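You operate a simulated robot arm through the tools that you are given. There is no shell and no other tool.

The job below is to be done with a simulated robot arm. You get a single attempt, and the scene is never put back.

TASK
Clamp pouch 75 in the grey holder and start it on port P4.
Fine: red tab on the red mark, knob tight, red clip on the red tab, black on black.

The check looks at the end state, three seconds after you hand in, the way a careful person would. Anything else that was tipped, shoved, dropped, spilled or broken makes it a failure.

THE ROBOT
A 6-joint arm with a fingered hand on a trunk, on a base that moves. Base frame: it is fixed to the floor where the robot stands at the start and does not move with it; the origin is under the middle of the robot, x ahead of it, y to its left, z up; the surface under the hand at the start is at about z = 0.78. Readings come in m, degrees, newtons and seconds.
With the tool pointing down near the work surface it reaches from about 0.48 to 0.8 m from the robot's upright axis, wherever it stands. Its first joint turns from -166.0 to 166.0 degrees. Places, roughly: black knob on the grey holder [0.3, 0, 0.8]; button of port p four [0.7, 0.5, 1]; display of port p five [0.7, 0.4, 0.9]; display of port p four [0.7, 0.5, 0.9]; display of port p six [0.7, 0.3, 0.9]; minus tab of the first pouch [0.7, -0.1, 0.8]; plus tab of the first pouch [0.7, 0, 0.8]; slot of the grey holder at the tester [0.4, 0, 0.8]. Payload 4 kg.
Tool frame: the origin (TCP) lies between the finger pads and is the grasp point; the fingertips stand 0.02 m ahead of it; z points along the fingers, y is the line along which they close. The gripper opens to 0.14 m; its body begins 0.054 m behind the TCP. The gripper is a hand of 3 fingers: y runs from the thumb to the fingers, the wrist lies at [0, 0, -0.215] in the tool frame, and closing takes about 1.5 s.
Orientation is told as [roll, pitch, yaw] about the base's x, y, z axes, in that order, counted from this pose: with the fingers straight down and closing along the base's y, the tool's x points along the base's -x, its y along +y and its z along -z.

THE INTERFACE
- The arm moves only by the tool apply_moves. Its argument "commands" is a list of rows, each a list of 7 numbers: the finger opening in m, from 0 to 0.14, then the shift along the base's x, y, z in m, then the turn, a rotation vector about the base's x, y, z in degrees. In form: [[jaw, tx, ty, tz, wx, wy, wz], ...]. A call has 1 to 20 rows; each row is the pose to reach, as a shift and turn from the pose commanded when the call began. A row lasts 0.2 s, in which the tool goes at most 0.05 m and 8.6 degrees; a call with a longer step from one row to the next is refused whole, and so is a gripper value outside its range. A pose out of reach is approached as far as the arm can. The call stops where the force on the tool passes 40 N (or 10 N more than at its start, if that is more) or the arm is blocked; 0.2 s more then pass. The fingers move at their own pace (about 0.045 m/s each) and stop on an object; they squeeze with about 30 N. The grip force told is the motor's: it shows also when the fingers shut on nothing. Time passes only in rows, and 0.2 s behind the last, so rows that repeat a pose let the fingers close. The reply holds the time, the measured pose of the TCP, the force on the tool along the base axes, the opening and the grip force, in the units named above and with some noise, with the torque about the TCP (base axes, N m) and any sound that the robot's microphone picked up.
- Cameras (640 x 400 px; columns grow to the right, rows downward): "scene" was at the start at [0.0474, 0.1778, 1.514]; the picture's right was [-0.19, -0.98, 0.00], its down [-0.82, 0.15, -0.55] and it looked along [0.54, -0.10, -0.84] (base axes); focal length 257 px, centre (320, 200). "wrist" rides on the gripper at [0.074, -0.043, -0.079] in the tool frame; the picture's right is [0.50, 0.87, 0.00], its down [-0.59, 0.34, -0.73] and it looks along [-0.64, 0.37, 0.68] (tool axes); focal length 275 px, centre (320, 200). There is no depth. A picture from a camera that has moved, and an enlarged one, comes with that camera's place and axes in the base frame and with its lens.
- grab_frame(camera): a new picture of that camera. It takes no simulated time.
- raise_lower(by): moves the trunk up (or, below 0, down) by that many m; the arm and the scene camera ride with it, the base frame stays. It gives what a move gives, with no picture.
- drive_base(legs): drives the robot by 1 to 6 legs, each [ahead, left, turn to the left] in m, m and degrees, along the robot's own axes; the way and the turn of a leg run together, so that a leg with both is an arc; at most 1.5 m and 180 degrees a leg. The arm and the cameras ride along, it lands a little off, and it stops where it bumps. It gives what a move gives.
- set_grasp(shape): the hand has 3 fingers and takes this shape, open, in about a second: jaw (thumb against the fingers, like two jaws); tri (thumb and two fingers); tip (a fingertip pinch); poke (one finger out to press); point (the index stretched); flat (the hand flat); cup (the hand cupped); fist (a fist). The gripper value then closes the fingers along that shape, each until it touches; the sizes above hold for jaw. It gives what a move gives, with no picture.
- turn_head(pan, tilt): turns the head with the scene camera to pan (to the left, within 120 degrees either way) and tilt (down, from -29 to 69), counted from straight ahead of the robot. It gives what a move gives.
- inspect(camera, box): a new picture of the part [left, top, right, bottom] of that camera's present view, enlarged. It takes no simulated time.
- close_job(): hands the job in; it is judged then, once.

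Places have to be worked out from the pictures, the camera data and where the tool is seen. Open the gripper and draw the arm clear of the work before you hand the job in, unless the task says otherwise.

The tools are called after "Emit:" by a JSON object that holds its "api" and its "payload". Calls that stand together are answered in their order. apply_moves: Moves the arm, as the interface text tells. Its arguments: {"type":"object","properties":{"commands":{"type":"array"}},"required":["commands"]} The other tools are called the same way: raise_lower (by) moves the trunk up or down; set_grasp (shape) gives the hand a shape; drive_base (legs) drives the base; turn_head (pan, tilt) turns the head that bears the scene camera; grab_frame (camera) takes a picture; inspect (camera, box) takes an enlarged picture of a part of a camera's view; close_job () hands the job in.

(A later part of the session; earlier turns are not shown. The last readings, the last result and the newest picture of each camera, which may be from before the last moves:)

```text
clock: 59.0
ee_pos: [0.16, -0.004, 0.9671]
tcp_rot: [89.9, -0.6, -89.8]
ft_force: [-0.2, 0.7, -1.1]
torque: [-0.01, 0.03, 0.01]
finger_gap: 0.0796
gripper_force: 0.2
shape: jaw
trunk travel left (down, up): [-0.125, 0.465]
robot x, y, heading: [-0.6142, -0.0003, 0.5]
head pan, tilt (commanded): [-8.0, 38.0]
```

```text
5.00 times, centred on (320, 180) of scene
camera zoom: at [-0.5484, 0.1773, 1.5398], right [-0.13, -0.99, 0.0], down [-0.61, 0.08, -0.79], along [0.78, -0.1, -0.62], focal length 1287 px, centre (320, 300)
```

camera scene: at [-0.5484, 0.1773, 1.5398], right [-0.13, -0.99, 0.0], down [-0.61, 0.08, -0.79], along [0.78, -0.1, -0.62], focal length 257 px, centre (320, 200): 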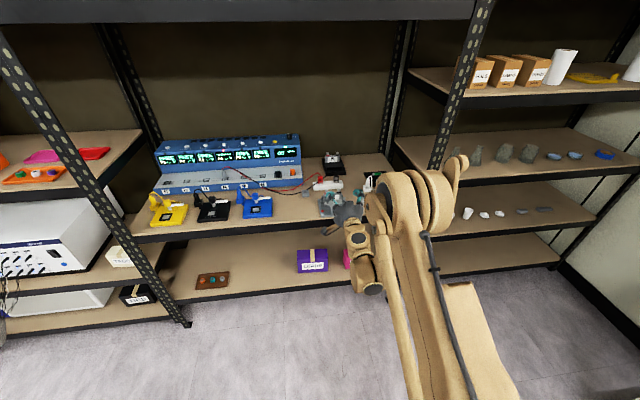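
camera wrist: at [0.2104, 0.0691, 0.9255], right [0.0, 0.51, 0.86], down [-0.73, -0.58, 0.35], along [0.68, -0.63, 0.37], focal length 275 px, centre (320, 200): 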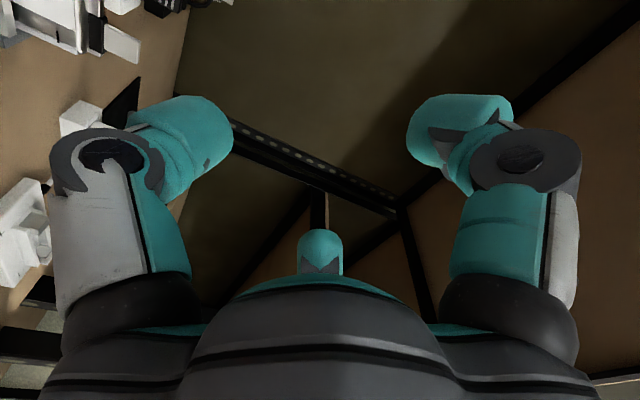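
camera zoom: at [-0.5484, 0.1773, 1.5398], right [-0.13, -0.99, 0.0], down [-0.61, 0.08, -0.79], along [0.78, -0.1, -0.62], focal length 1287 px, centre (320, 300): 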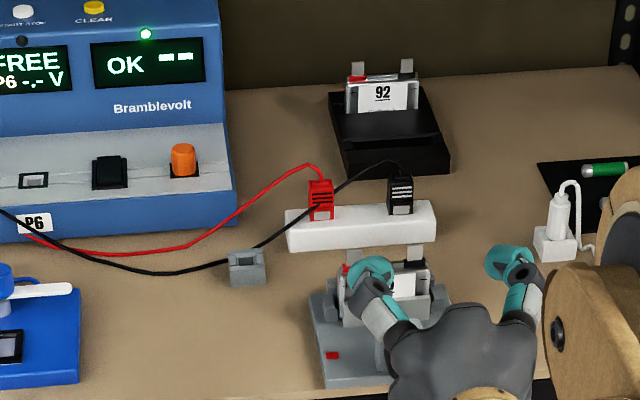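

The table and holder are undisturbed. I now lower the forward-pointing hand in front of the knob, staying ahead of the table edge.

Emit:
{"api": "apply_moves", "payload": {"commands": [[0.08, 0.003, 0, -0.02, 0, 0, 0], [0.08, 0.006, 0, -0.04, 0, 0, 0], [0.08, 0.01, 0, -0.06, 0, 0, 0], [0.08, 0.015, 0, -0.08, 0, 0, 0], [0.08, 0.02, 0, -0.1, 0, 0, 0], [0.08, 0.025, 0, -0.12, 0, 0, 0], [0.08, 0.03, 0, -0.14, 0, 0, 0], [0.08, 0.03, 0, -0.157, 0, 0, 0], [0.08, 0.03, 0, -0.157, 0, 0, 0]]}}

Emit:
{"api": "grab_frame", "payload": {"camera": "wrist"}}

Emit:
{"api": "inspect", "payload": {"camera": "scene", "box": [280, 160, 400, 260]}}

```text
clock: 61.0
ee_pos: [0.1799, -0.004, 0.8397]
tcp_rot: [89.9, -0.6, -89.9]
ft_force: [-1.0, 0.3, -0.6]
torque: [-0.02, -0.01, 0.02]
finger_gap: 0.0792
gripper_force: 0.0
shape: jaw
out of reach, approached as far as the arm can: row 7, 8, 9
trunk travel left (down, up): [-0.125, 0.465]
robot x, y, heading: [-0.6127, -0.0036, 0.6]
head pan, tilt (commanded): [-8.0, 38.0]
```

```text
taken
camera wrist: at [0.1006, 0.0694, 0.7971], right [0.0, 0.51, 0.86], down [-0.73, -0.59, 0.35], along [0.68, -0.63, 0.37], focal length 275 px, centre (320, 200)
```

wrist: 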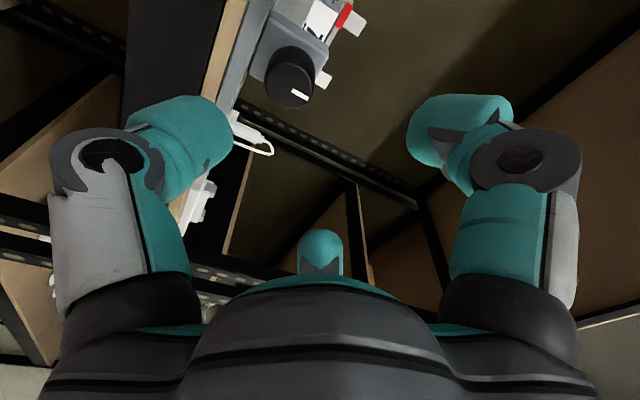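

```text
4.00 times, centred on (340, 210) of scene
camera zoom: at [-0.5482, 0.1773, 1.5398], right [-0.13, -0.99, 0.0], down [-0.61, 0.08, -0.79], along [0.78, -0.1, -0.62], focal length 1030 px, centre (240, 160)
```

zoom: 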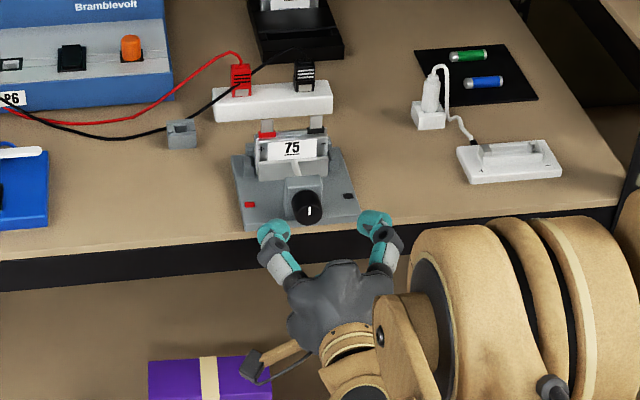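

z ≈ 0.84 is as low as the arm goes here, so the trunk must come down. I zoom on the knob first for its accurate position.

Emit:
{"api": "inspect", "payload": {"camera": "wrist", "box": [240, 0, 360, 120]}}

Emit:
{"api": "inspect", "payload": {"camera": "scene", "box": [335, 190, 375, 220]}}

Emit:
{"api": "raise_lower", "payload": {"by": -0.07}}

```text
3.33 times, centred on (300, 60) of wrist
camera zoom: at [0.1006, 0.0694, 0.7971], right [0.0, 0.51, 0.86], down [-0.73, -0.59, 0.35], along [0.68, -0.63, 0.37], focal length 918 px, centre (387, 667)
```

zoom: 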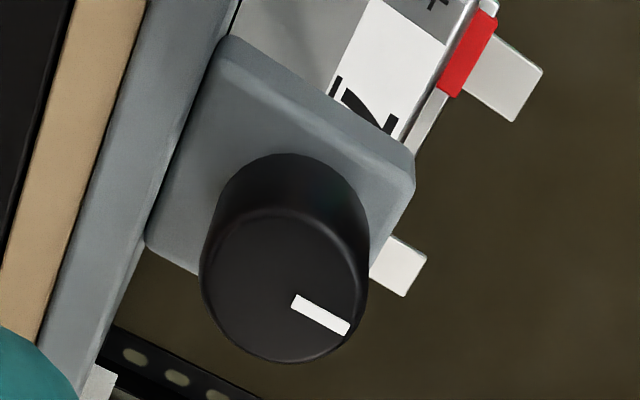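

```text
13.33 times, centred on (355, 205) of scene
camera zoom: at [-0.5482, 0.1773, 1.5398], right [-0.13, -0.99, 0.0], down [-0.61, 0.08, -0.79], along [0.78, -0.1, -0.62], focal length 3432 px, centre (-147, 133)
```

zoom: 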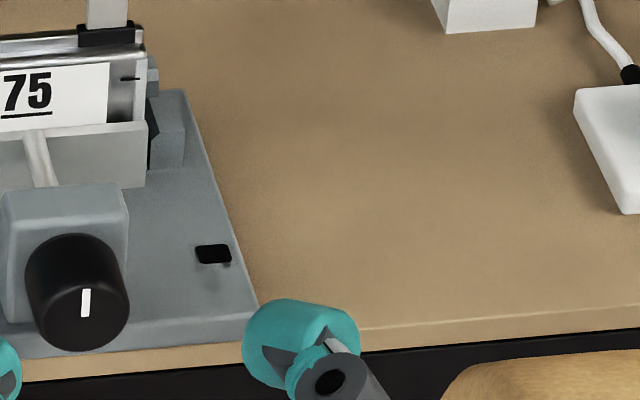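

```text
clock: 62.1
ee_pos: [0.1799, -0.0036, 0.7697]
tcp_rot: [89.8, -0.7, -89.9]
ft_force: [-0.2, 0.0, -0.7]
torque: [-0.02, -0.02, -0.02]
finger_gap: 0.0796
gripper_force: 0.2
shape: jaw
trunk travel left (down, up): [-0.055, 0.535]
robot x, y, heading: [-0.6095, -0.0011, 0.6]
head pan, tilt (commanded): [-8.0, 38.0]
```

Trunk lowered; the hand is now at z ≈ 0.770. A second wrist view from here gives a clean triangulation of the knob.

Emit:
{"api": "grab_frame", "payload": {"camera": "wrist"}}

Emit:
{"api": "inspect", "payload": {"camera": "wrist", "box": [280, 0, 420, 100]}}

```text
taken
camera wrist: at [0.1005, 0.0694, 0.7274], right [0.0, 0.51, 0.86], down [-0.73, -0.59, 0.35], along [0.68, -0.63, 0.37], focal length 275 px, centre (320, 200)
```

wrist: 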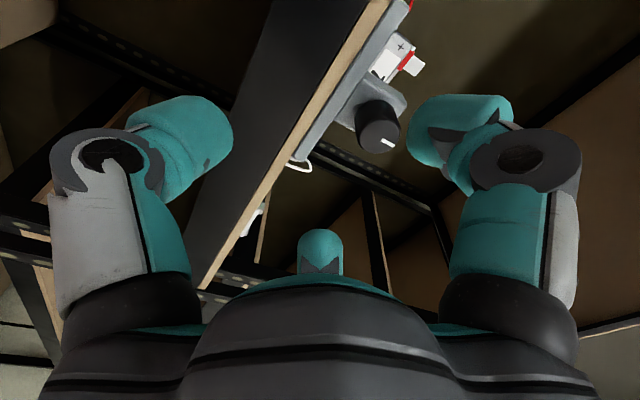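

```text
4.00 times, centred on (350, 50) of wrist
camera zoom: at [0.1005, 0.0694, 0.7274], right [0.0, 0.51, 0.86], down [-0.73, -0.59, 0.35], along [0.68, -0.63, 0.37], focal length 1101 px, centre (200, 800)
```

zoom: 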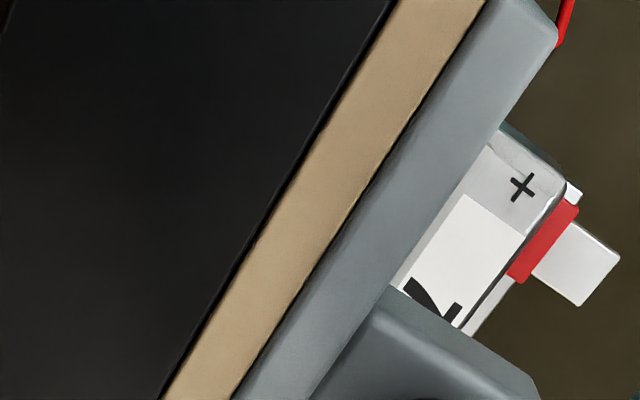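

Emit:
{"api": "inspect", "payload": {"camera": "wrist", "box": [325, 70, 425, 160]}}

```text
4.44 times, centred on (375, 115) of wrist
camera zoom: at [0.1005, 0.0694, 0.7274], right [0.0, 0.51, 0.86], down [-0.73, -0.59, 0.35], along [0.68, -0.63, 0.37], focal length 1224 px, centre (76, 578)
```

zoom: 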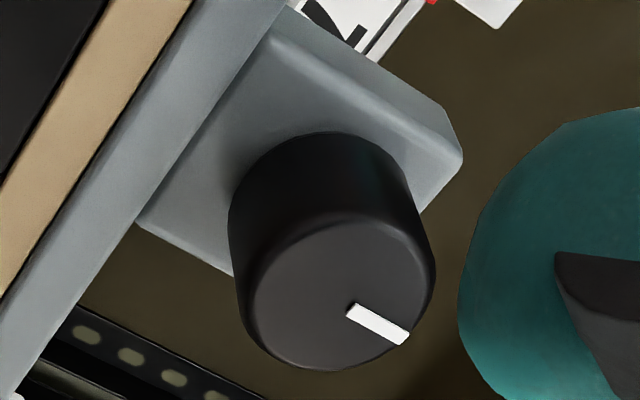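

Triangulated: knob face centre at (0.264, -0.004, 0.819), radius 15 mm. I raise to the knob's axis at a standoff and pre-rotate the hand negatively about x (counter-clockwise) to see how much wrist range there is for a long clockwise stroke.

Emit:
{"api": "apply_moves", "payload": {"commands": [[0.08, 0, 0, 0.025, 0, 0, 0], [0.08, 0, 0, 0.049, 0, 0, 0], [0.08, 0, 0, 0.049, -8, 0, 0], [0.08, 0, 0, 0.049, -16, 0, 0], [0.08, 0, 0, 0.049, -24, 0, 0], [0.08, 0, 0, 0.049, -32, 0, 0], [0.08, 0, 0, 0.049, -40, 0, 0], [0.08, 0, 0, 0.049, -48, 0, 0], [0.08, 0, 0, 0.049, -56, 0, 0], [0.08, 0, 0, 0.049, -64, 0, 0], [0.08, 0, 0, 0.049, -72, 0, 0], [0.08, 0, 0, 0.049, -80, 0, 0], [0.08, 0, 0, 0.049, -80, 0, 0]]}}

```text
clock: 64.9
ee_pos: [0.1796, -0.0035, 0.8182]
tcp_rot: [89.3, -80.7, -89.4]
ft_force: [-0.3, 0.1, -1.1]
torque: [-0.01, -0.02, -0.02]
finger_gap: 0.0797
gripper_force: 0.2
shape: jaw
trunk travel left (down, up): [-0.055, 0.535]
robot x, y, heading: [-0.6135, -0.0015, 0.8]
head pan, tilt (commanded): [-8.0, 38.0]
```

Reachable. I test further in the same direction.

Emit:
{"api": "apply_moves", "payload": {"commands": [[0.08, 0, 0, 0, -8, 0, 0], [0.08, 0, 0, 0, -16, 0, 0], [0.08, 0, 0, 0, -24, 0, 0], [0.08, 0, 0, 0, -32, 0, 0], [0.08, 0, 0, 0, -40, 0, 0], [0.08, 0, 0, 0, -48, 0, 0], [0.08, 0, 0, 0, -56, 0, 0], [0.08, 0, 0, 0, -64, 0, 0], [0.08, 0, 0, 0, -72, 0, 0], [0.08, 0, 0, 0, -80, 0, 0], [0.08, 0, 0, 0, -80, 0, 0]]}}

```text
clock: 67.3
ee_pos: [0.1793, -0.0038, 0.8188]
tcp_rot: [-90.1, -19.4, 89.9]
ft_force: [0.0, -0.1, 0.3]
torque: [-0.01, -0.01, 0.0]
finger_gap: 0.0794
gripper_force: 0.0
shape: jaw
trunk travel left (down, up): [-0.055, 0.535]
robot x, y, heading: [-0.6086, -0.0063, 0.5]
head pan, tilt (commanded): [-8.0, 38.0]
```

Emit:
{"api": "apply_moves", "payload": {"commands": [[0.08, 0, 0, 0, -8, 0, 0], [0.08, 0, 0, 0, -16, 0, 0], [0.08, 0, 0, 0, -24, 0, 0], [0.08, 0, 0, 0, -32, 0, 0], [0.08, 0, 0, 0, -40, 0, 0], [0.08, 0, 0, 0, -48, 0, 0], [0.08, 0, 0, 0, -56, 0, 0], [0.08, 0, 0, 0, -64, 0, 0], [0.08, 0, 0, 0, -64, 0, 0]]}}

Emit:
{"api": "grab_frame", "payload": {"camera": "scene"}}

```text
clock: 69.3
ee_pos: [0.1805, -0.0035, 0.819]
tcp_rot: [-90.1, 44.7, 90.0]
ft_force: [-0.1, 0.4, 0.2]
torque: [-0.02, -0.03, 0.02]
finger_gap: 0.0798
gripper_force: 0.0
shape: jaw
trunk travel left (down, up): [-0.055, 0.535]
robot x, y, heading: [-0.6147, -0.0014, 0.5]
head pan, tilt (commanded): [-8.0, 38.0]
```

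```text
taken
camera scene: at [-0.5483, 0.1773, 1.4698], right [-0.13, -0.99, 0.0], down [-0.61, 0.08, -0.79], along [0.78, -0.1, -0.62], focal length 257 px, centre (320, 200)
```

scene: 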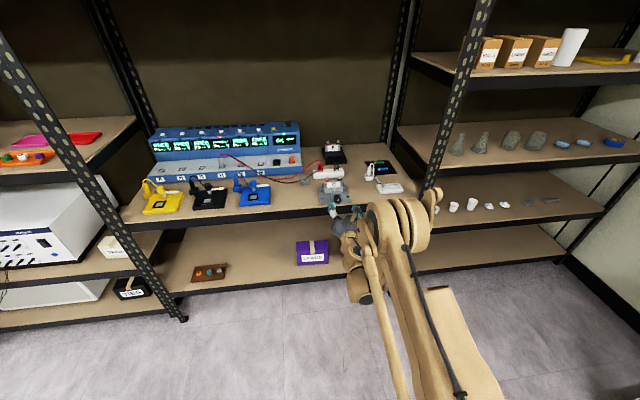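

The wrist gives at least 224° of stroke. I now approach along +x until the fingertips overlap the knob by about 11 mm, still in front of the table edge.

Emit:
{"api": "apply_moves", "payload": {"commands": [[0.08, 0.02, 0, 0, 0, 0, 0], [0.08, 0.04, 0, 0, 0, 0, 0], [0.08, 0.055, 0, 0, 0, 0, 0], [0.08, 0.065, -0.0005, 0, 0, 0, 0], [0.08, 0.072, -0.0005, 0, 0, 0, 0], [0.08, 0.075, -0.0005, 0, 0, 0, 0], [0.08, 0.075, -0.0005, 0, 0, 0, 0]]}}

Emit:
{"api": "grab_frame", "payload": {"camera": "wrist"}}

Emit:
{"api": "inspect", "payload": {"camera": "scene", "box": [310, 170, 370, 220]}}

```text
clock: 70.9
ee_pos: [0.2553, -0.0047, 0.8188]
tcp_rot: [-90.2, 44.6, 89.9]
ft_force: [0.8, -0.3, 1.4]
torque: [0.0, 0.0, 0.01]
finger_gap: 0.0796
gripper_force: 0.0
shape: jaw
trunk travel left (down, up): [-0.055, 0.535]
robot x, y, heading: [-0.6126, -0.0008, 0.5]
head pan, tilt (commanded): [-8.0, 38.0]
```

```text
taken
camera wrist: at [0.1761, -0.0274, 0.9025], right [0.0, -0.96, -0.27], down [-0.73, 0.18, -0.66], along [0.68, 0.2, -0.71], focal length 275 px, centre (320, 200)
```

wrist: 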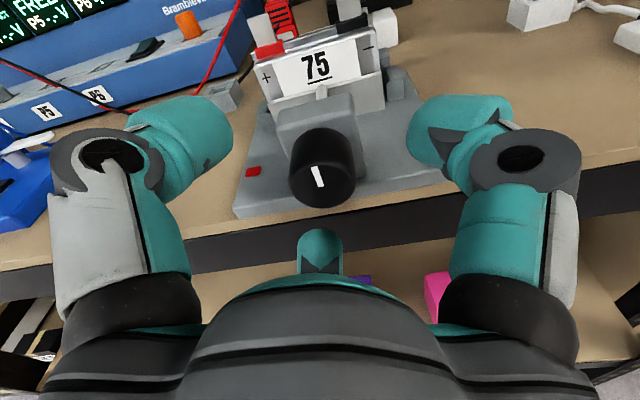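

```text
8.00 times, centred on (340, 195) of scene
camera zoom: at [-0.5482, 0.1773, 1.4698], right [-0.13, -0.99, 0.0], down [-0.61, 0.08, -0.79], along [0.78, -0.1, -0.62], focal length 2059 px, centre (160, 240)
```

zoom: 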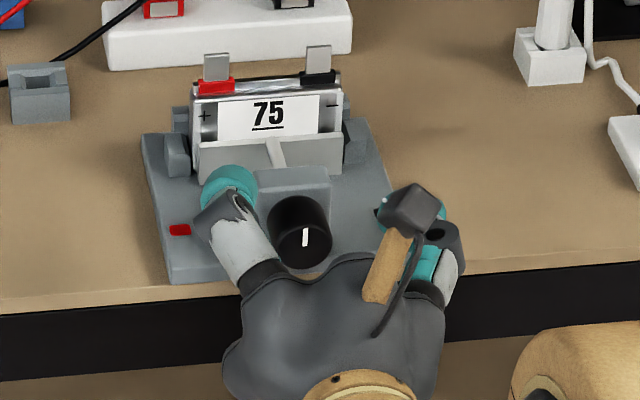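

The hand is well centred around the knob with a clear view. I close the fingers on it.

Emit:
{"api": "apply_moves", "payload": {"commands": [[0.0, 0, 0, 0, 0, 0, 0], [0.0, 0, 0, 0, 0, 0, 0], [0.0, 0, 0, 0, 0, 0, 0], [0.0, 0, 0, 0, 0, 0, 0], [0.0, 0, 0, 0, 0, 0, 0], [0.0, 0, 0, 0, 0, 0, 0], [0.0, 0, 0, 0, 0, 0, 0]]}}

Emit:
{"api": "grab_frame", "payload": {"camera": "wrist"}}

Emit:
{"api": "inspect", "payload": {"camera": "scene", "box": [310, 170, 370, 220]}}

```text
clock: 72.5
ee_pos: [0.2564, -0.0049, 0.8194]
tcp_rot: [-90.0, 44.6, 90.0]
ft_force: [10.7, -1.3, 4.1]
torque: [0.02, -0.09, 0.0]
finger_gap: 0.0253
gripper_force: 30.2
shape: jaw
trunk travel left (down, up): [-0.055, 0.535]
robot x, y, heading: [-0.6108, -0.0024, 0.5]
head pan, tilt (commanded): [-8.0, 38.0]
```

```text
taken
camera wrist: at [0.1765, -0.0275, 0.9023], right [0.0, -0.96, -0.27], down [-0.73, 0.18, -0.66], along [0.68, 0.2, -0.71], focal length 275 px, centre (320, 200)
```

wrist: 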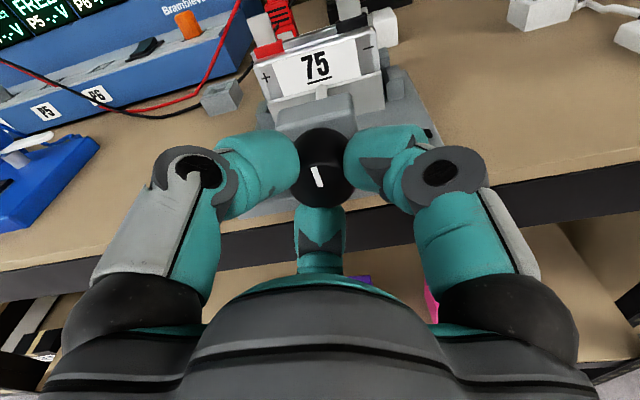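

```text
8.00 times, centred on (340, 195) of scene
camera zoom: at [-0.5475, 0.1772, 1.4699], right [-0.13, -0.99, 0.0], down [-0.61, 0.08, -0.79], along [0.78, -0.1, -0.62], focal length 2059 px, centre (160, 240)
```

zoom: 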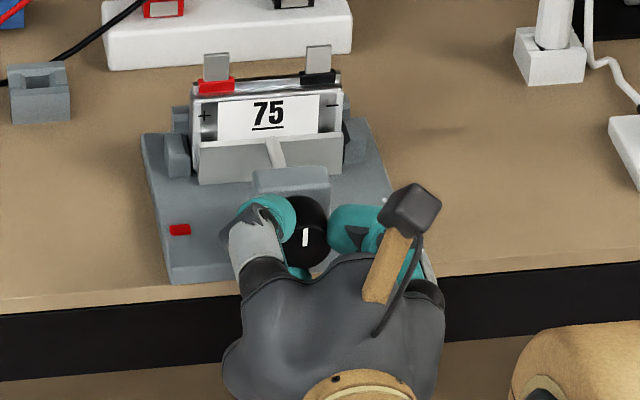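

The knob is gripped evenly by three fingers. I turn it clockwise (positive about x) by 48° first and check the torque and the jaw's motion.

Emit:
{"api": "apply_moves", "payload": {"commands": [[0.0, 0, 0, 0, 6, 0, 0], [0.0, 0, 0, 0, 12, 0, 0], [0.0, 0, 0, 0, 18, 0, 0], [0.0, 0, 0, 0, 24, 0, 0], [0.0, 0, 0, 0, 30, 0, 0], [0.0, 0, 0, 0, 36, 0, 0], [0.0, 0, 0, 0, 42, 0, 0], [0.0, 0, 0, 0, 48, 0, 0], [0.0, 0, 0, 0, 48, 0, 0]]}}

Emit:
{"api": "grab_frame", "payload": {"camera": "wrist"}}

Emit:
{"api": "inspect", "payload": {"camera": "scene", "box": [310, 170, 370, 220]}}

```text
clock: 74.5
ee_pos: [0.2549, -0.0046, 0.8189]
tcp_rot: [-90.1, -3.5, 89.9]
ft_force: [20.5, -3.9, 16.9]
torque: [-0.01, -0.2, -0.02]
finger_gap: 0.0246
gripper_force: 30.3
shape: jaw
trunk travel left (down, up): [-0.055, 0.535]
robot x, y, heading: [-0.615, -0.0037, 0.5]
head pan, tilt (commanded): [-8.0, 38.0]
```

```text
taken
camera wrist: at [0.1758, -0.082, 0.8575], right [0.0, -0.45, -0.9], down [-0.73, 0.61, -0.3], along [0.68, 0.66, -0.33], focal length 275 px, centre (320, 200)
```

wrist: 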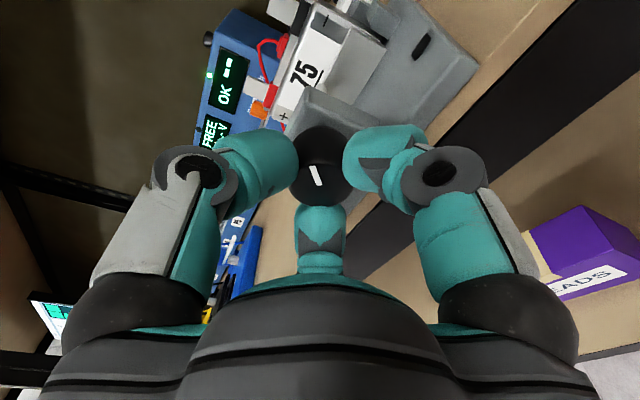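

```text
8.00 times, centred on (340, 195) of scene
camera zoom: at [-0.5484, 0.1769, 1.47], right [-0.13, -0.99, 0.0], down [-0.61, 0.08, -0.79], along [0.78, -0.1, -0.62], focal length 2059 px, centre (160, 240)
```

zoom: 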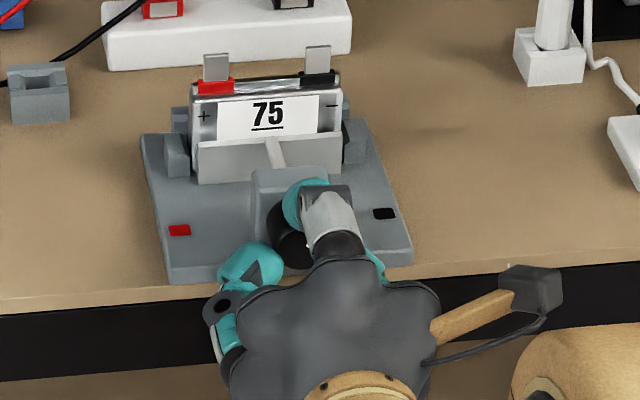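

The knob turns with the hand (its mark stays fixed in the wrist view). Forces grew to ~20 N in x and 17 N in z, so I look at the jaw and the lower fingertips.

Emit:
{"api": "inspect", "payload": {"camera": "scene", "box": [325, 180, 357, 205]}}

Emit:
{"api": "inspect", "payload": {"camera": "wrist", "box": [230, 0, 490, 280]}}

```text
16.00 times, centred on (341, 192) of scene
camera zoom: at [-0.5484, 0.1769, 1.47], right [-0.13, -0.99, 0.0], down [-0.61, 0.08, -0.79], along [0.78, -0.1, -0.62], focal length 4119 px, centre (-16, 320)
```

zoom: 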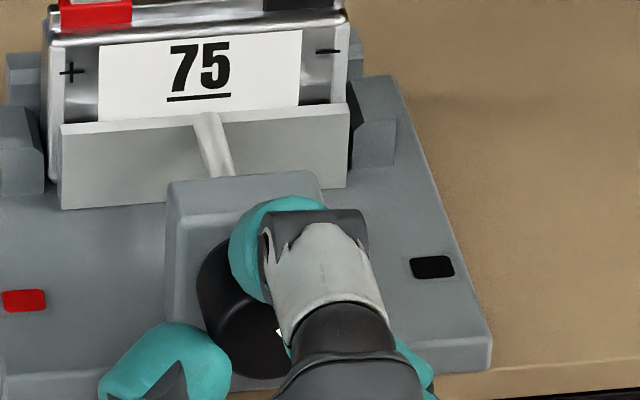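

```text
1.43 times, centred on (360, 140) of wrist
camera zoom: at [0.1758, -0.082, 0.8575], right [0.0, -0.45, -0.9], down [-0.73, 0.61, -0.3], along [0.68, 0.66, -0.33], focal length 393 px, centre (263, 286)
```

zoom: 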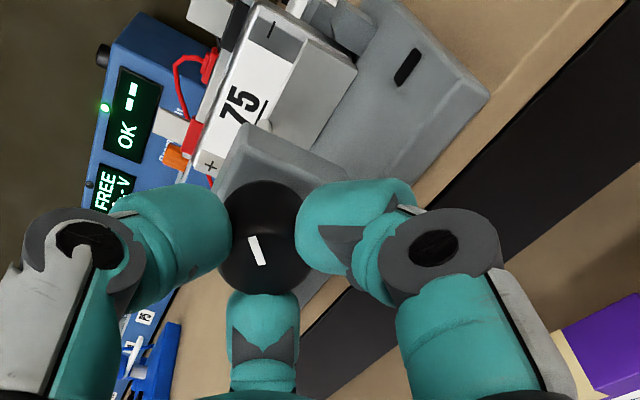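

Emit:
{"api": "apply_moves", "payload": {"commands": [[0.0, 0.001, 0, 0.0005, 0, 0, 0], [0.0, 0.001, 0, 0.0005, 0, 0, 0]]}}

```text
clock: 75.1
ee_pos: [0.2559, -0.0051, 0.818]
tcp_rot: [-90.1, -3.4, 90.0]
ft_force: [4.6, -3.1, 8.6]
torque: [0.03, -0.11, -0.02]
finger_gap: 0.0246
gripper_force: 29.7
shape: jaw
trunk travel left (down, up): [-0.055, 0.535]
robot x, y, heading: [-0.6088, -0.0026, 0.8]
head pan, tilt (commanded): [-8.0, 38.0]
```

Following the knob relieves the load: it advances about +x as it turns (roughly 5 mm per turn). I continue clockwise another 120°, advancing x slightly along with it.

Emit:
{"api": "apply_moves", "payload": {"commands": [[0.0, 0.0001, 0, 0.0003, 8, 0, 0], [0.0, 0.0002, 0, 0.0003, 16, 0, 0], [0.0, 0.0003, 0, 0.0003, 24, 0, 0], [0.0, 0.0004, 0, 0.0003, 32, 0, 0], [0.0, 0.0006, 0, 0.0003, 40, 0, 0], [0.0, 0.0007, 0, 0.0003, 48, 0, 0], [0.0, 0.0008, 0, 0.0003, 56, 0, 0], [0.0, 0.0009, 0, 0.0003, 64, 0, 0], [0.0, 0.001, 0, 0.0003, 72, 0, 0], [0.0, 0.0011, 0, 0.0003, 80, 0, 0], [0.0, 0.0012, 0, 0.0003, 88, 0, 0], [0.0, 0.0013, 0, 0.0003, 96, 0, 0], [0.0, 0.0015, 0, 0.0003, 104, 0, 0], [0.0, 0.0016, 0, 0.0003, 112, 0, 0], [0.0, 0.0017, 0, 0.0003, 120, 0, 0], [0.0, 0.0017, 0, 0.0003, 120, 0, 0]]}}

Emit:
{"api": "grab_frame", "payload": {"camera": "wrist"}}

Emit:
{"api": "inspect", "payload": {"camera": "scene", "box": [310, 170, 370, 220]}}

```text
clock: 78.5
ee_pos: [0.2576, -0.0059, 0.8179]
tcp_rot: [89.6, -56.4, -90.0]
ft_force: [-11.1, -2.2, -8.9]
torque: [0.01, 0.14, -0.07]
finger_gap: 0.0261
gripper_force: 29.5
shape: jaw
trunk travel left (down, up): [-0.055, 0.535]
robot x, y, heading: [-0.6106, -0.0027, 0.4]
head pan, tilt (commanded): [-8.0, 38.0]
stopped in row 16: the force on the tool passed its limit at 40 N (the readings are from after the stop); the commanded pose is now the measured one
```

```text
taken
camera wrist: at [0.1774, -0.0002, 0.7338], right [0.01, 1.0, 0.06], down [-0.73, -0.04, 0.68], along [0.68, -0.05, 0.73], focal length 275 px, centre (320, 200)
```

wrist: 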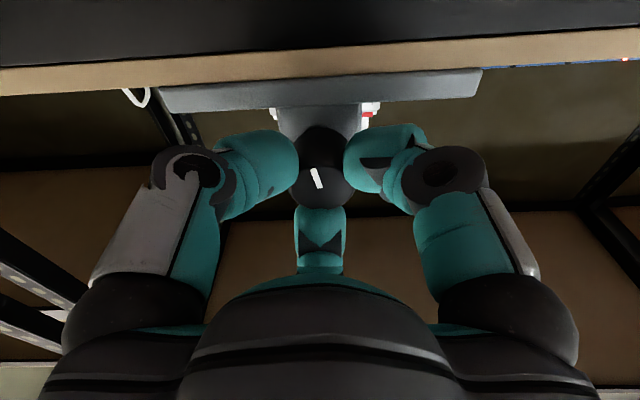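

```text
8.00 times, centred on (340, 195) of scene
camera zoom: at [-0.5483, 0.177, 1.47], right [-0.13, -0.99, 0.0], down [-0.61, 0.08, -0.79], along [0.78, -0.1, -0.62], focal length 2059 px, centre (160, 240)
```

zoom: 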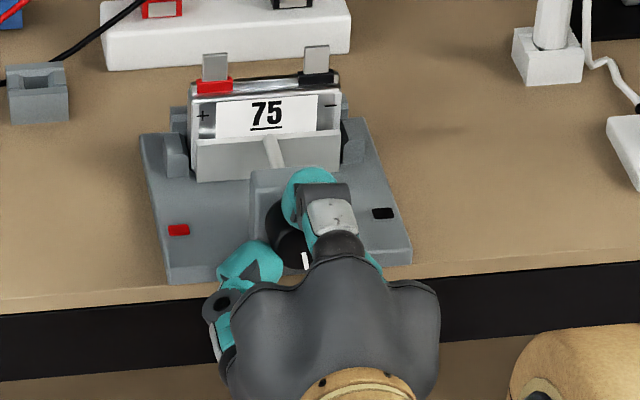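

All 120° were turned (mark fixed in the hand); the force now points the other way, so the knob advanced less than I assumed. I compare the jaw position in close-up.

Emit:
{"api": "inspect", "payload": {"camera": "scene", "box": [325, 180, 357, 205]}}

```text
16.00 times, centred on (341, 192) of scene
camera zoom: at [-0.5483, 0.177, 1.47], right [-0.13, -0.99, 0.0], down [-0.61, 0.08, -0.79], along [0.78, -0.1, -0.62], focal length 4119 px, centre (-16, 320)
```

zoom: 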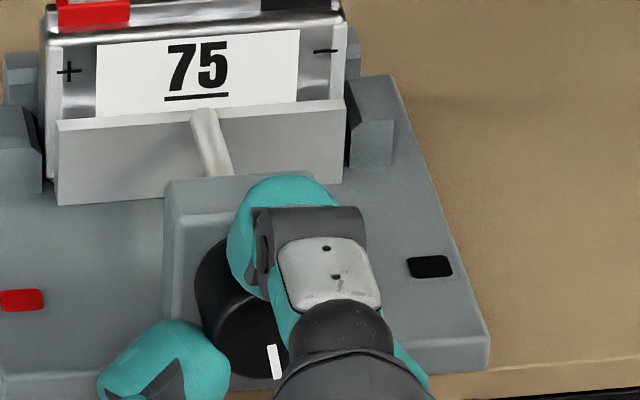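

The jaw moved about 1.6 mm for 120° (≈5 mm per turn) and the knob travels with it. I relieve the slight over-push and keep turning clockwise as far as the wrist allows.

Emit:
{"api": "apply_moves", "payload": {"commands": [[0.0, -0.0005, 0, -0.0003, 0, 0, 0], [0.0, -0.0004, 0, -0.0003, 8, 0, 0], [0.0, -0.0003, 0, -0.0003, 16, 0, 0], [0.0, -0.0002, 0, -0.0003, 24, 0, 0], [0.0, -0.0001, 0, -0.0003, 32, 0, 0], [0.0, 0.0001, 0, -0.0003, 40, 0, 0], [0.0, 0.0002, 0, -0.0003, 48, 0, 0], [0.0, 0.0003, 0, -0.0003, 56, 0, 0], [0.0, 0.0004, 0, -0.0003, 64, 0, 0], [0.0, 0.0005, 0, -0.0003, 72, 0, 0], [0.0, 0.0005, 0, -0.0003, 72, 0, 0]]}}

Emit:
{"api": "grab_frame", "payload": {"camera": "wrist"}}

```text
clock: 80.9
ee_pos: [0.2577, -0.0041, 0.8174]
tcp_rot: [89.6, 15.6, -90.0]
ft_force: [-26.4, -3.5, -20.3]
torque: [0.01, 0.31, -0.04]
finger_gap: 0.0264
gripper_force: 29.7
shape: jaw
trunk travel left (down, up): [-0.055, 0.535]
robot x, y, heading: [-0.6099, -0.006, 0.5]
head pan, tilt (commanded): [-8.0, 38.0]
```

```text
taken
camera wrist: at [0.1781, 0.078, 0.7982], right [0.01, 0.25, 0.97], down [-0.73, -0.66, 0.17], along [0.68, -0.71, 0.18], focal length 275 px, centre (320, 200)
```

wrist: 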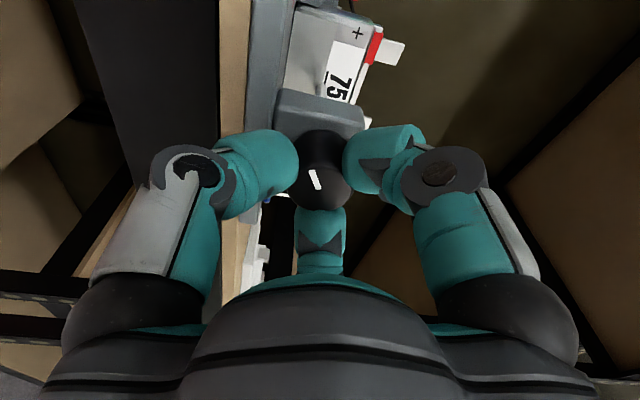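

The force shows the knob itself does not advance axially; only the jaw does. I ease back 1.5 mm in x and 1 mm in z, then keep turning.

Emit:
{"api": "apply_moves", "payload": {"commands": [[0.0, -0.0008, 0, -0.0005, 0, 0, 0], [0.0, -0.0015, 0, -0.001, 0, 0, 0], [0.0, -0.0015, 0, -0.001, 8, 0, 0], [0.0, -0.0015, 0, -0.001, 16, 0, 0], [0.0, -0.0015, 0, -0.001, 24, 0, 0], [0.0, -0.0015, 0, -0.001, 32, 0, 0], [0.0, -0.0015, 0, -0.001, 40, 0, 0], [0.0, -0.0015, 0, -0.001, 48, 0, 0], [0.0, -0.0015, 0, -0.001, 48, 0, 0]]}}

```text
clock: 82.9
ee_pos: [0.2573, -0.0044, 0.8173]
tcp_rot: [89.7, 63.7, -90.0]
ft_force: [13.2, 0.6, 13.4]
torque: [-0.01, -0.15, 0.01]
finger_gap: 0.0251
gripper_force: 29.9
shape: jaw
trunk travel left (down, up): [-0.055, 0.535]
robot x, y, heading: [-0.612, -0.0032, 0.7]
head pan, tilt (commanded): [-8.0, 38.0]
```

Total turn is now ~288°. I keep turning while the wrist allows, watching the torque about x for tightness.

Emit:
{"api": "apply_moves", "payload": {"commands": [[0.0, 0.0005, 0, 0.0004, 8, 0, 0], [0.0, 0.0005, 0, 0.0004, 16, 0, 0], [0.0, 0.0005, 0, 0.0004, 24, 0, 0], [0.0, 0.0005, 0, 0.0004, 32, 0, 0], [0.0, 0.0005, 0, 0.0004, 40, 0, 0], [0.0, 0.0005, 0, 0.0004, 40, 0, 0]]}}

Emit:
{"api": "inspect", "payload": {"camera": "scene", "box": [325, 180, 357, 205]}}

```text
clock: 84.3
ee_pos: [0.256, -0.005, 0.8184]
tcp_rot: [-90.3, 76.2, 90.1]
ft_force: [0.4, 0.2, 5.9]
torque: [0.0, -0.13, 0.02]
finger_gap: 0.0253
gripper_force: 30.1
shape: jaw
trunk travel left (down, up): [-0.055, 0.535]
robot x, y, heading: [-0.6138, -0.0043, 0.6]
head pan, tilt (commanded): [-8.0, 38.0]
```

```text
16.00 times, centred on (341, 192) of scene
camera zoom: at [-0.5491, 0.1774, 1.4699], right [-0.13, -0.99, 0.0], down [-0.61, 0.08, -0.79], along [0.78, -0.1, -0.62], focal length 4119 px, centre (-16, 320)
```

zoom: 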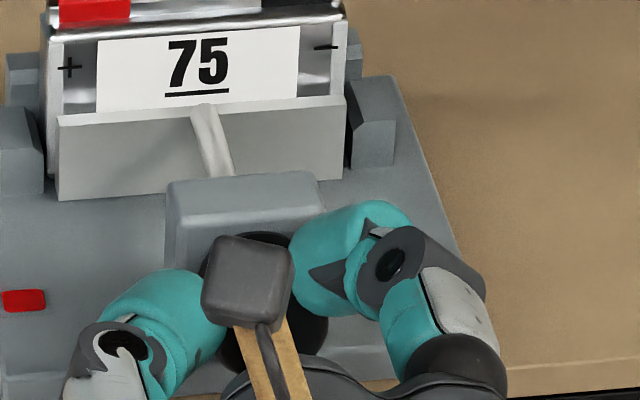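

Jaw has moved ~4.5 mm and still turns freely. I continue clockwise.

Emit:
{"api": "apply_moves", "payload": {"commands": [[0.0, 0, 0, 0, 8, 0, 0], [0.0, 0, 0, 0, 16, 0, 0], [0.0, 0, 0, 0, 24, 0, 0], [0.0, 0, 0, 0, 32, 0, 0], [0.0, 0, 0, 0, 40, 0, 0], [0.0, 0, 0, 0, 48, 0, 0], [0.0, 0, 0, 0, 48, 0, 0]]}}

Emit:
{"api": "inspect", "payload": {"camera": "scene", "box": [325, 180, 357, 205]}}

```text
clock: 85.9
ee_pos: [0.2558, -0.0038, 0.8189]
tcp_rot: [-90.4, 28.4, 90.0]
ft_force: [-1.5, 1.2, 7.1]
torque: [-1.0, -0.09, 0.0]
finger_gap: 0.0249
gripper_force: 30.0
shape: jaw
trunk travel left (down, up): [-0.055, 0.535]
robot x, y, heading: [-0.6137, 0.0023, 0.6]
head pan, tilt (commanded): [-8.0, 38.0]
```

```text
16.00 times, centred on (341, 192) of scene
camera zoom: at [-0.5494, 0.1774, 1.4698], right [-0.13, -0.99, 0.0], down [-0.61, 0.08, -0.79], along [0.78, -0.1, -0.62], focal length 4119 px, centre (-16, 320)
```

zoom: 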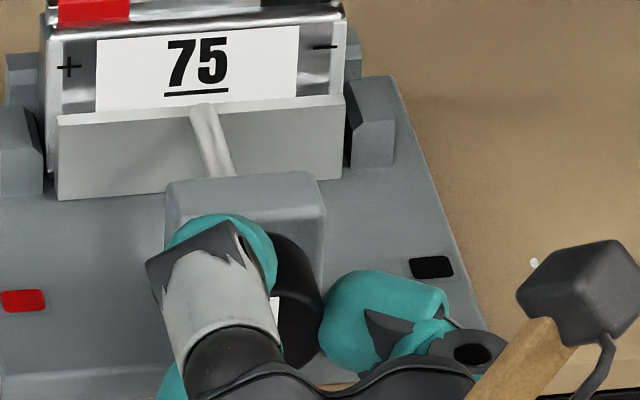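

The resisting torque jumped to 1.0 N m and the jaw has stopped on the pouch. I check the mark in the hand and give a bit more turn to make sure it is tight.

Emit:
{"api": "grab_frame", "payload": {"camera": "wrist"}}

Emit:
{"api": "apply_moves", "payload": {"commands": [[0.0, 0, 0, 0, 6, 0, 0], [0.0, 0, 0, 0, 12, 0, 0], [0.0, 0, 0, 0, 12, 0, 0]]}}

Emit:
{"api": "grab_frame", "payload": {"camera": "wrist"}}

```text
taken
camera wrist: at [0.1768, -0.0498, 0.8921], right [0.0, -0.85, -0.52], down [-0.73, 0.35, -0.58], along [0.68, 0.39, -0.62], focal length 275 px, centre (320, 200)
```

wrist: 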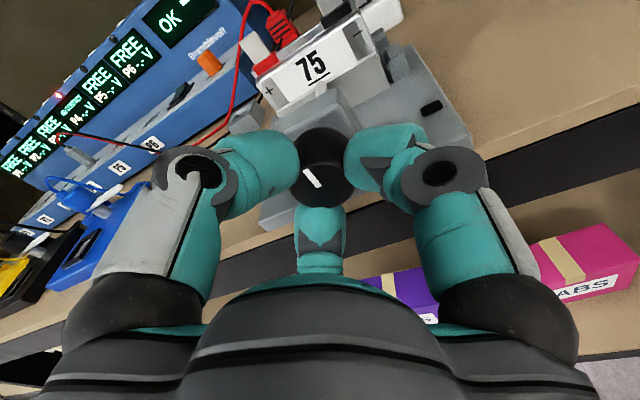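

```text
clock: 86.7
ee_pos: [0.2567, -0.004, 0.819]
tcp_rot: [-90.3, 16.4, 89.9]
ft_force: [-5.6, 5.0, 4.6]
torque: [-0.93, -0.07, -0.02]
finger_gap: 0.025
gripper_force: 29.9
shape: jaw
trunk travel left (down, up): [-0.055, 0.535]
robot x, y, heading: [-0.6133, -0.0038, 0.5]
head pan, tilt (commanded): [-8.0, 38.0]
```

```text
taken
camera wrist: at [0.1772, -0.063, 0.8811], right [0.01, -0.72, -0.69], down [-0.73, 0.47, -0.5], along [0.68, 0.51, -0.53], focal length 275 px, centre (320, 200)
```

wrist: 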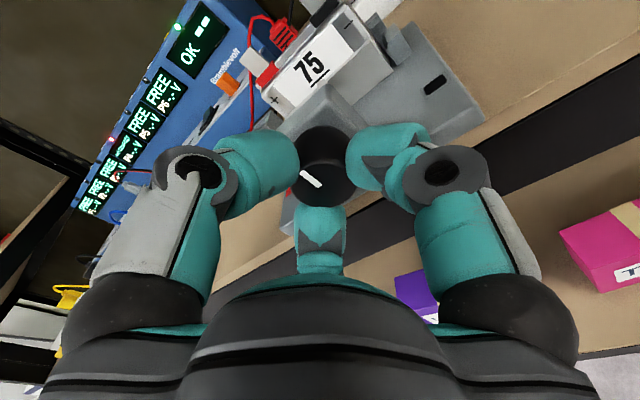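

The hand now slips on the knob at ~0.95 N m, so the knob is tight. I open the fingers and retreat straight back.

Emit:
{"api": "apply_moves", "payload": {"commands": [[0.08, 0, 0, 0, 0, 0, 0], [0.08, 0, 0, 0, 0, 0, 0], [0.08, 0, 0, 0, 0, 0, 0], [0.08, 0, 0, 0, 0, 0, 0], [0.08, -0.01, 0, 0, 0, 0, 0], [0.08, -0.03, 0, 0, 0, 0, 0], [0.08, -0.06, 0, 0, 0, 0, 0], [0.08, -0.08, 0, 0, 0, 0, 0], [0.08, -0.08, 0, 0, 0, 0, 0]]}}

Emit:
{"api": "inspect", "payload": {"camera": "scene", "box": [320, 175, 370, 212]}}

Emit:
{"api": "grab_frame", "payload": {"camera": "wrist"}}

```text
clock: 88.7
ee_pos: [0.1776, -0.0045, 0.8185]
tcp_rot: [-90.4, 16.3, 89.9]
ft_force: [0.0, -1.1, -1.2]
torque: [0.0, -0.05, 0.02]
finger_gap: 0.0795
gripper_force: 0.0
shape: jaw
trunk travel left (down, up): [-0.055, 0.535]
robot x, y, heading: [-0.6108, 0.0001, 0.4]
head pan, tilt (commanded): [-8.0, 38.0]
```

```text
10.81 times, centred on (345, 194) of scene
camera zoom: at [-0.5484, 0.1772, 1.4698], right [-0.13, -0.99, 0.0], down [-0.61, 0.08, -0.79], along [0.78, -0.1, -0.62], focal length 2783 px, centre (50, 270)
```

zoom: 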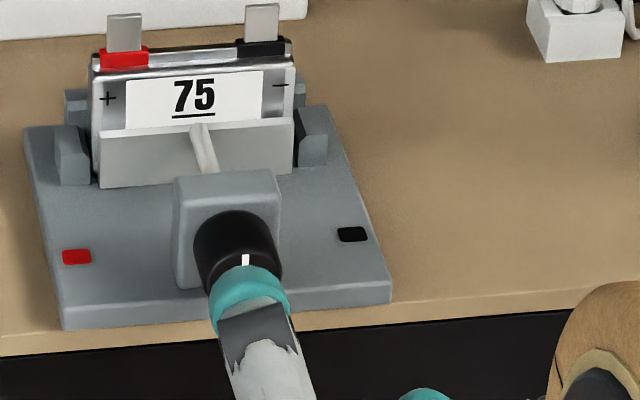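

```text
taken
camera wrist: at [0.0976, -0.064, 0.8815], right [0.0, -0.72, -0.69], down [-0.73, 0.47, -0.49], along [0.68, 0.51, -0.53], focal length 275 px, centre (320, 200)
```

wrist: 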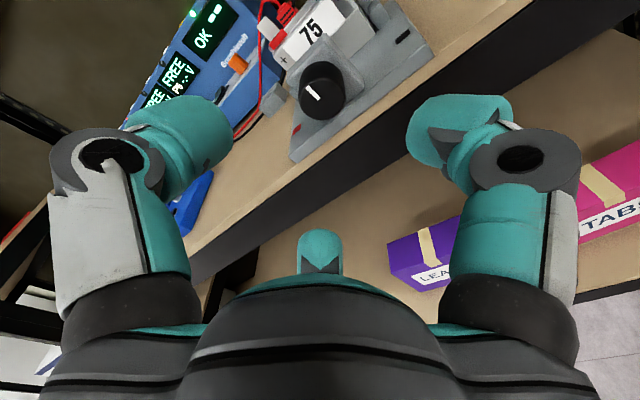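

The pouch is clamped and the holder hasn't moved. Now I unwind the wrist to the roll that leads to a tool-down pose with yaw 0 (thumb at -y), which keeps the lead side (+y) of the clips free.

Emit:
{"api": "apply_moves", "payload": {"commands": [[0.08, -0.005, 0, 0.01, -8, 0, 0], [0.08, -0.01, 0, 0.02, -16, 0, 0], [0.08, -0.01, 0, 0.03, -24, 0, 0], [0.08, -0.01, 0, 0.03, -32, 0, 0], [0.08, -0.01, 0, 0.03, -40, 0, 0], [0.08, -0.01, 0, 0.03, -48, 0, 0], [0.08, -0.01, 0, 0.03, -56, 0, 0], [0.08, -0.01, 0, 0.03, -64, 0, 0], [0.08, -0.01, 0, 0.03, -72, 0, 0], [0.08, -0.01, 0, 0.03, -80, 0, 0], [0.08, -0.01, 0, 0.03, -88, 0, 0], [0.08, -0.01, 0, 0.03, -96, 0, 0], [0.08, -0.01, 0, 0.03, -104, 0, 0], [0.08, -0.01, 0, 0.03, -112, 0, 0], [0.08, -0.01, 0, 0.03, -120, 0, 0], [0.08, -0.01, 0, 0.03, -127, 0, 0]]}}

Emit:
{"api": "apply_moves", "payload": {"commands": [[0.08, 0, 0, 0, -8, 0, 0], [0.08, 0, 0, 0, -16, 0, 0], [0.08, 0, 0, 0, -24, 0, 0], [0.08, 0, 0, 0, -32, 0, 0], [0.08, 0, 0, 0, -40, 0, 0], [0.08, 0, 0, 0, -48, 0, 0], [0.08, 0, 0, 0, -56, 0, 0], [0.08, 0, 0, 0, -64, 0, 0], [0.08, 0, 0, 0, -72, 0, 0], [0.08, 0, 0, 0, -80, 0, 0], [0.08, 0, 0, 0, -88, 0, 0], [0.08, 0, 0, 0, -96, 0, 0], [0.08, 0, 0, 0, -104, 0, 0], [0.08, 0, 0, 0, -112, 0, 0], [0.08, 0, 0, 0, -120, 0, 0], [0.08, 0, 0, 0, -127, 0, 0]]}}

```text
clock: 92.1
ee_pos: [0.1672, -0.0039, 0.8475]
tcp_rot: [89.7, 36.5, -90.0]
ft_force: [0.4, -0.2, 0.2]
torque: [-0.02, 0.02, 0.02]
finger_gap: 0.0794
gripper_force: 0.0
shape: jaw
trunk travel left (down, up): [-0.055, 0.535]
robot x, y, heading: [-0.6133, -0.0029, 0.4]
head pan, tilt (commanded): [-8.0, 38.0]
```

```text
clock: 95.5
ee_pos: [0.1664, -0.0045, 0.8471]
tcp_rot: [-86.2, -89.4, 86.0]
ft_force: [0.5, -0.6, -0.1]
torque: [-0.02, 0.01, 0.01]
finger_gap: 0.0792
gripper_force: 0.0
shape: jaw
trunk travel left (down, up): [-0.055, 0.535]
robot x, y, heading: [-0.6121, -0.0023, 0.4]
head pan, tilt (commanded): [-8.0, 38.0]
```

Orientation is now the neutral pose pitched forward. I raise the trunk back and rotate the hand to point down, still in front of the table.

Emit:
{"api": "raise_lower", "payload": {"by": 0.07}}

Emit:
{"api": "apply_moves", "payload": {"commands": [[0.1, -0.01, 0, 0.02, 0, 8, 0], [0.1, -0.02, 0, 0.04, 0, 16, 0], [0.1, -0.03, 0, 0.05, 0, 24, 0], [0.1, -0.04, 0, 0.06, 0, 32, 0], [0.1, -0.05, 0, 0.07, 0, 40, 0], [0.1, -0.06, 0, 0.08, 0, 48, 0], [0.1, -0.06, 0, 0.09, 0, 56, 0], [0.1, -0.06, 0, 0.1, 0, 64, 0], [0.1, -0.06, 0, 0.1, 0, 72, 0], [0.1, -0.06, 0, 0.1, 0, 80, 0], [0.1, -0.06, 0, 0.1, 0, 88, 0], [0.1, -0.06, 0, 0.1, 0, 89.5, 0], [0.1, -0.06, 0, 0.1, 0, 89.5, 0]]}}

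Emit:
{"api": "grab_frame", "payload": {"camera": "scene"}}

```text
clock: 96.6
ee_pos: [0.1659, -0.0054, 0.9171]
tcp_rot: [-83.0, -89.6, 82.8]
ft_force: [1.0, 0.6, 0.9]
torque: [0.0, -0.04, -0.02]
finger_gap: 0.0793
gripper_force: 0.1
shape: jaw
trunk travel left (down, up): [-0.125, 0.465]
robot x, y, heading: [-0.6119, -0.0015, 0.1]
head pan, tilt (commanded): [-8.0, 38.0]
```

```text
clock: 99.4
ee_pos: [0.1066, -0.0054, 1.0179]
tcp_rot: [-0.3, -0.5, 0.5]
ft_force: [-0.3, 0.7, 0.9]
torque: [0.01, 0.07, -0.03]
finger_gap: 0.0995
gripper_force: 0.1
shape: jaw
trunk travel left (down, up): [-0.125, 0.465]
robot x, y, heading: [-0.609, -0.0035, 0.3]
head pan, tilt (commanded): [-8.0, 38.0]
```

```text
taken
camera scene: at [-0.5483, 0.1772, 1.5398], right [-0.13, -0.99, 0.0], down [-0.61, 0.08, -0.79], along [0.78, -0.1, -0.62], focal length 257 px, centre (320, 200)
```

scene: 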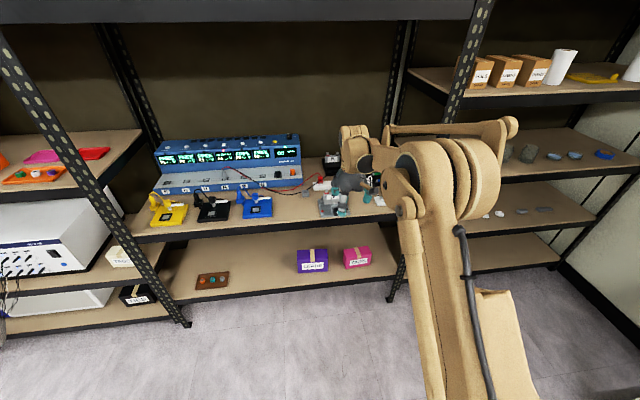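

The hand points down at yaw ≈ 0. I drive forward 0.44 m (hand at z ≈ 1.02, well above the table items) to bring clips and tabs into reach.

Emit:
{"api": "drive_base", "payload": {"legs": [[0.44, 0, 0]]}}

Emit:
{"api": "turn_head", "payload": {"pan": -10, "tilt": 48}}

Emit:
{"api": "grab_frame", "payload": {"camera": "scene"}}

Emit:
{"api": "grab_frame", "payload": {"camera": "wrist"}}

```text
clock: 102.1
ee_pos: [0.5424, 0.0035, 1.0181]
tcp_rot: [-0.3, -0.4, 0.6]
ft_force: [0.4, -0.4, -0.2]
torque: [-0.01, 0.0, 0.03]
finger_gap: 0.0996
gripper_force: 0.0
shape: jaw
trunk travel left (down, up): [-0.125, 0.465]
robot x, y, heading: [-0.173, 0.0015, 0.6]
head pan, tilt (commanded): [-8.0, 38.0]
```

```text
clock: 102.8
ee_pos: [0.5419, 0.003, 1.0172]
tcp_rot: [-0.3, -0.4, 0.7]
ft_force: [0.9, -0.4, -0.2]
torque: [-0.05, -0.01, 0.0]
finger_gap: 0.0998
gripper_force: 0.0
shape: jaw
trunk travel left (down, up): [-0.125, 0.465]
robot x, y, heading: [-0.1705, 0.0039, 0.6]
head pan, tilt (commanded): [-10.0, 48.0]
```

```text
taken
camera scene: at [-0.1208, 0.1801, 1.5254], right [-0.16, -0.99, 0.0], down [-0.73, 0.12, -0.67], along [0.66, -0.11, -0.74], focal length 257 px, centre (320, 200)
```

scene: 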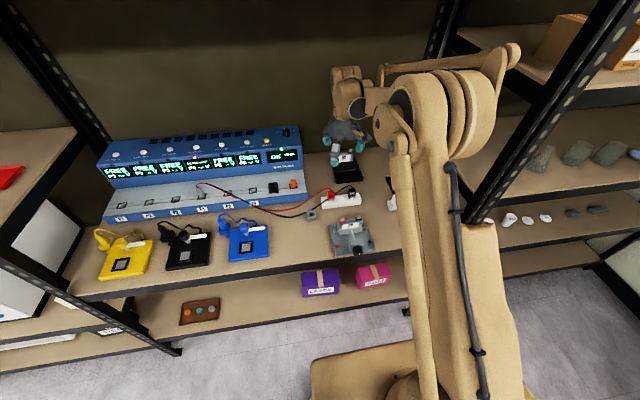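

```text
taken
camera wrist: at [0.4685, -0.0404, 1.0975], right [-0.51, 0.86, -0.01], down [0.58, 0.35, 0.74], along [0.64, 0.37, -0.68], focal length 275 px, centre (320, 200)
```

wrist: 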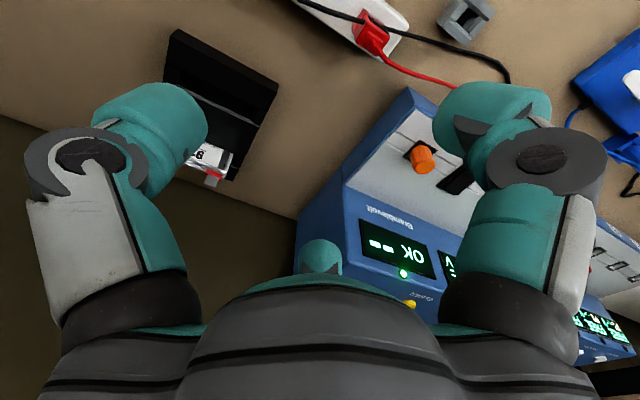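

Both clips are visible. I zoom in on them from both cameras.

Emit:
{"api": "inspect", "payload": {"camera": "scene", "box": [310, 175, 375, 220]}}

Emit:
{"api": "inspect", "payload": {"camera": "wrist", "box": [300, 0, 500, 100]}}

Emit:
{"api": "inspect", "payload": {"camera": "scene", "box": [325, 210, 385, 265]}}

```text
8.89 times, centred on (342, 198) of scene
camera zoom: at [-0.1208, 0.1801, 1.5254], right [-0.16, -0.99, 0.0], down [-0.73, 0.12, -0.67], along [0.66, -0.11, -0.74], focal length 2288 px, centre (120, 222)
```

zoom: 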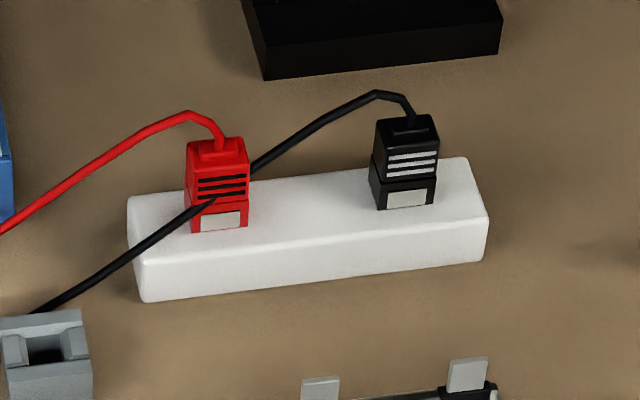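

```text
3.20 times, centred on (400, 50) of wrist
camera zoom: at [0.4685, -0.0404, 1.0975], right [-0.51, 0.86, -0.01], down [0.58, 0.35, 0.74], along [0.64, 0.37, -0.68], focal length 881 px, centre (64, 680)
```

zoom: 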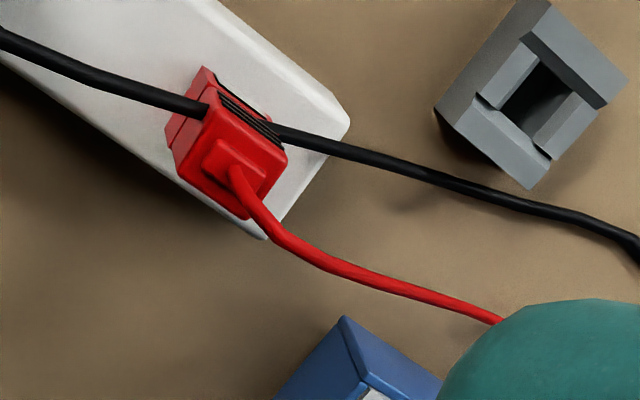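

```text
7.27 times, centred on (355, 238) of scene
camera zoom: at [-0.1208, 0.1801, 1.5254], right [-0.16, -0.99, 0.0], down [-0.73, 0.12, -0.67], along [0.66, -0.11, -0.74], focal length 1872 px, centre (66, -73)
```

zoom: 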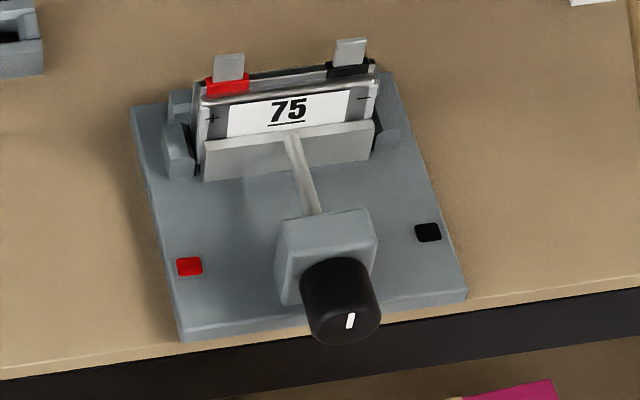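

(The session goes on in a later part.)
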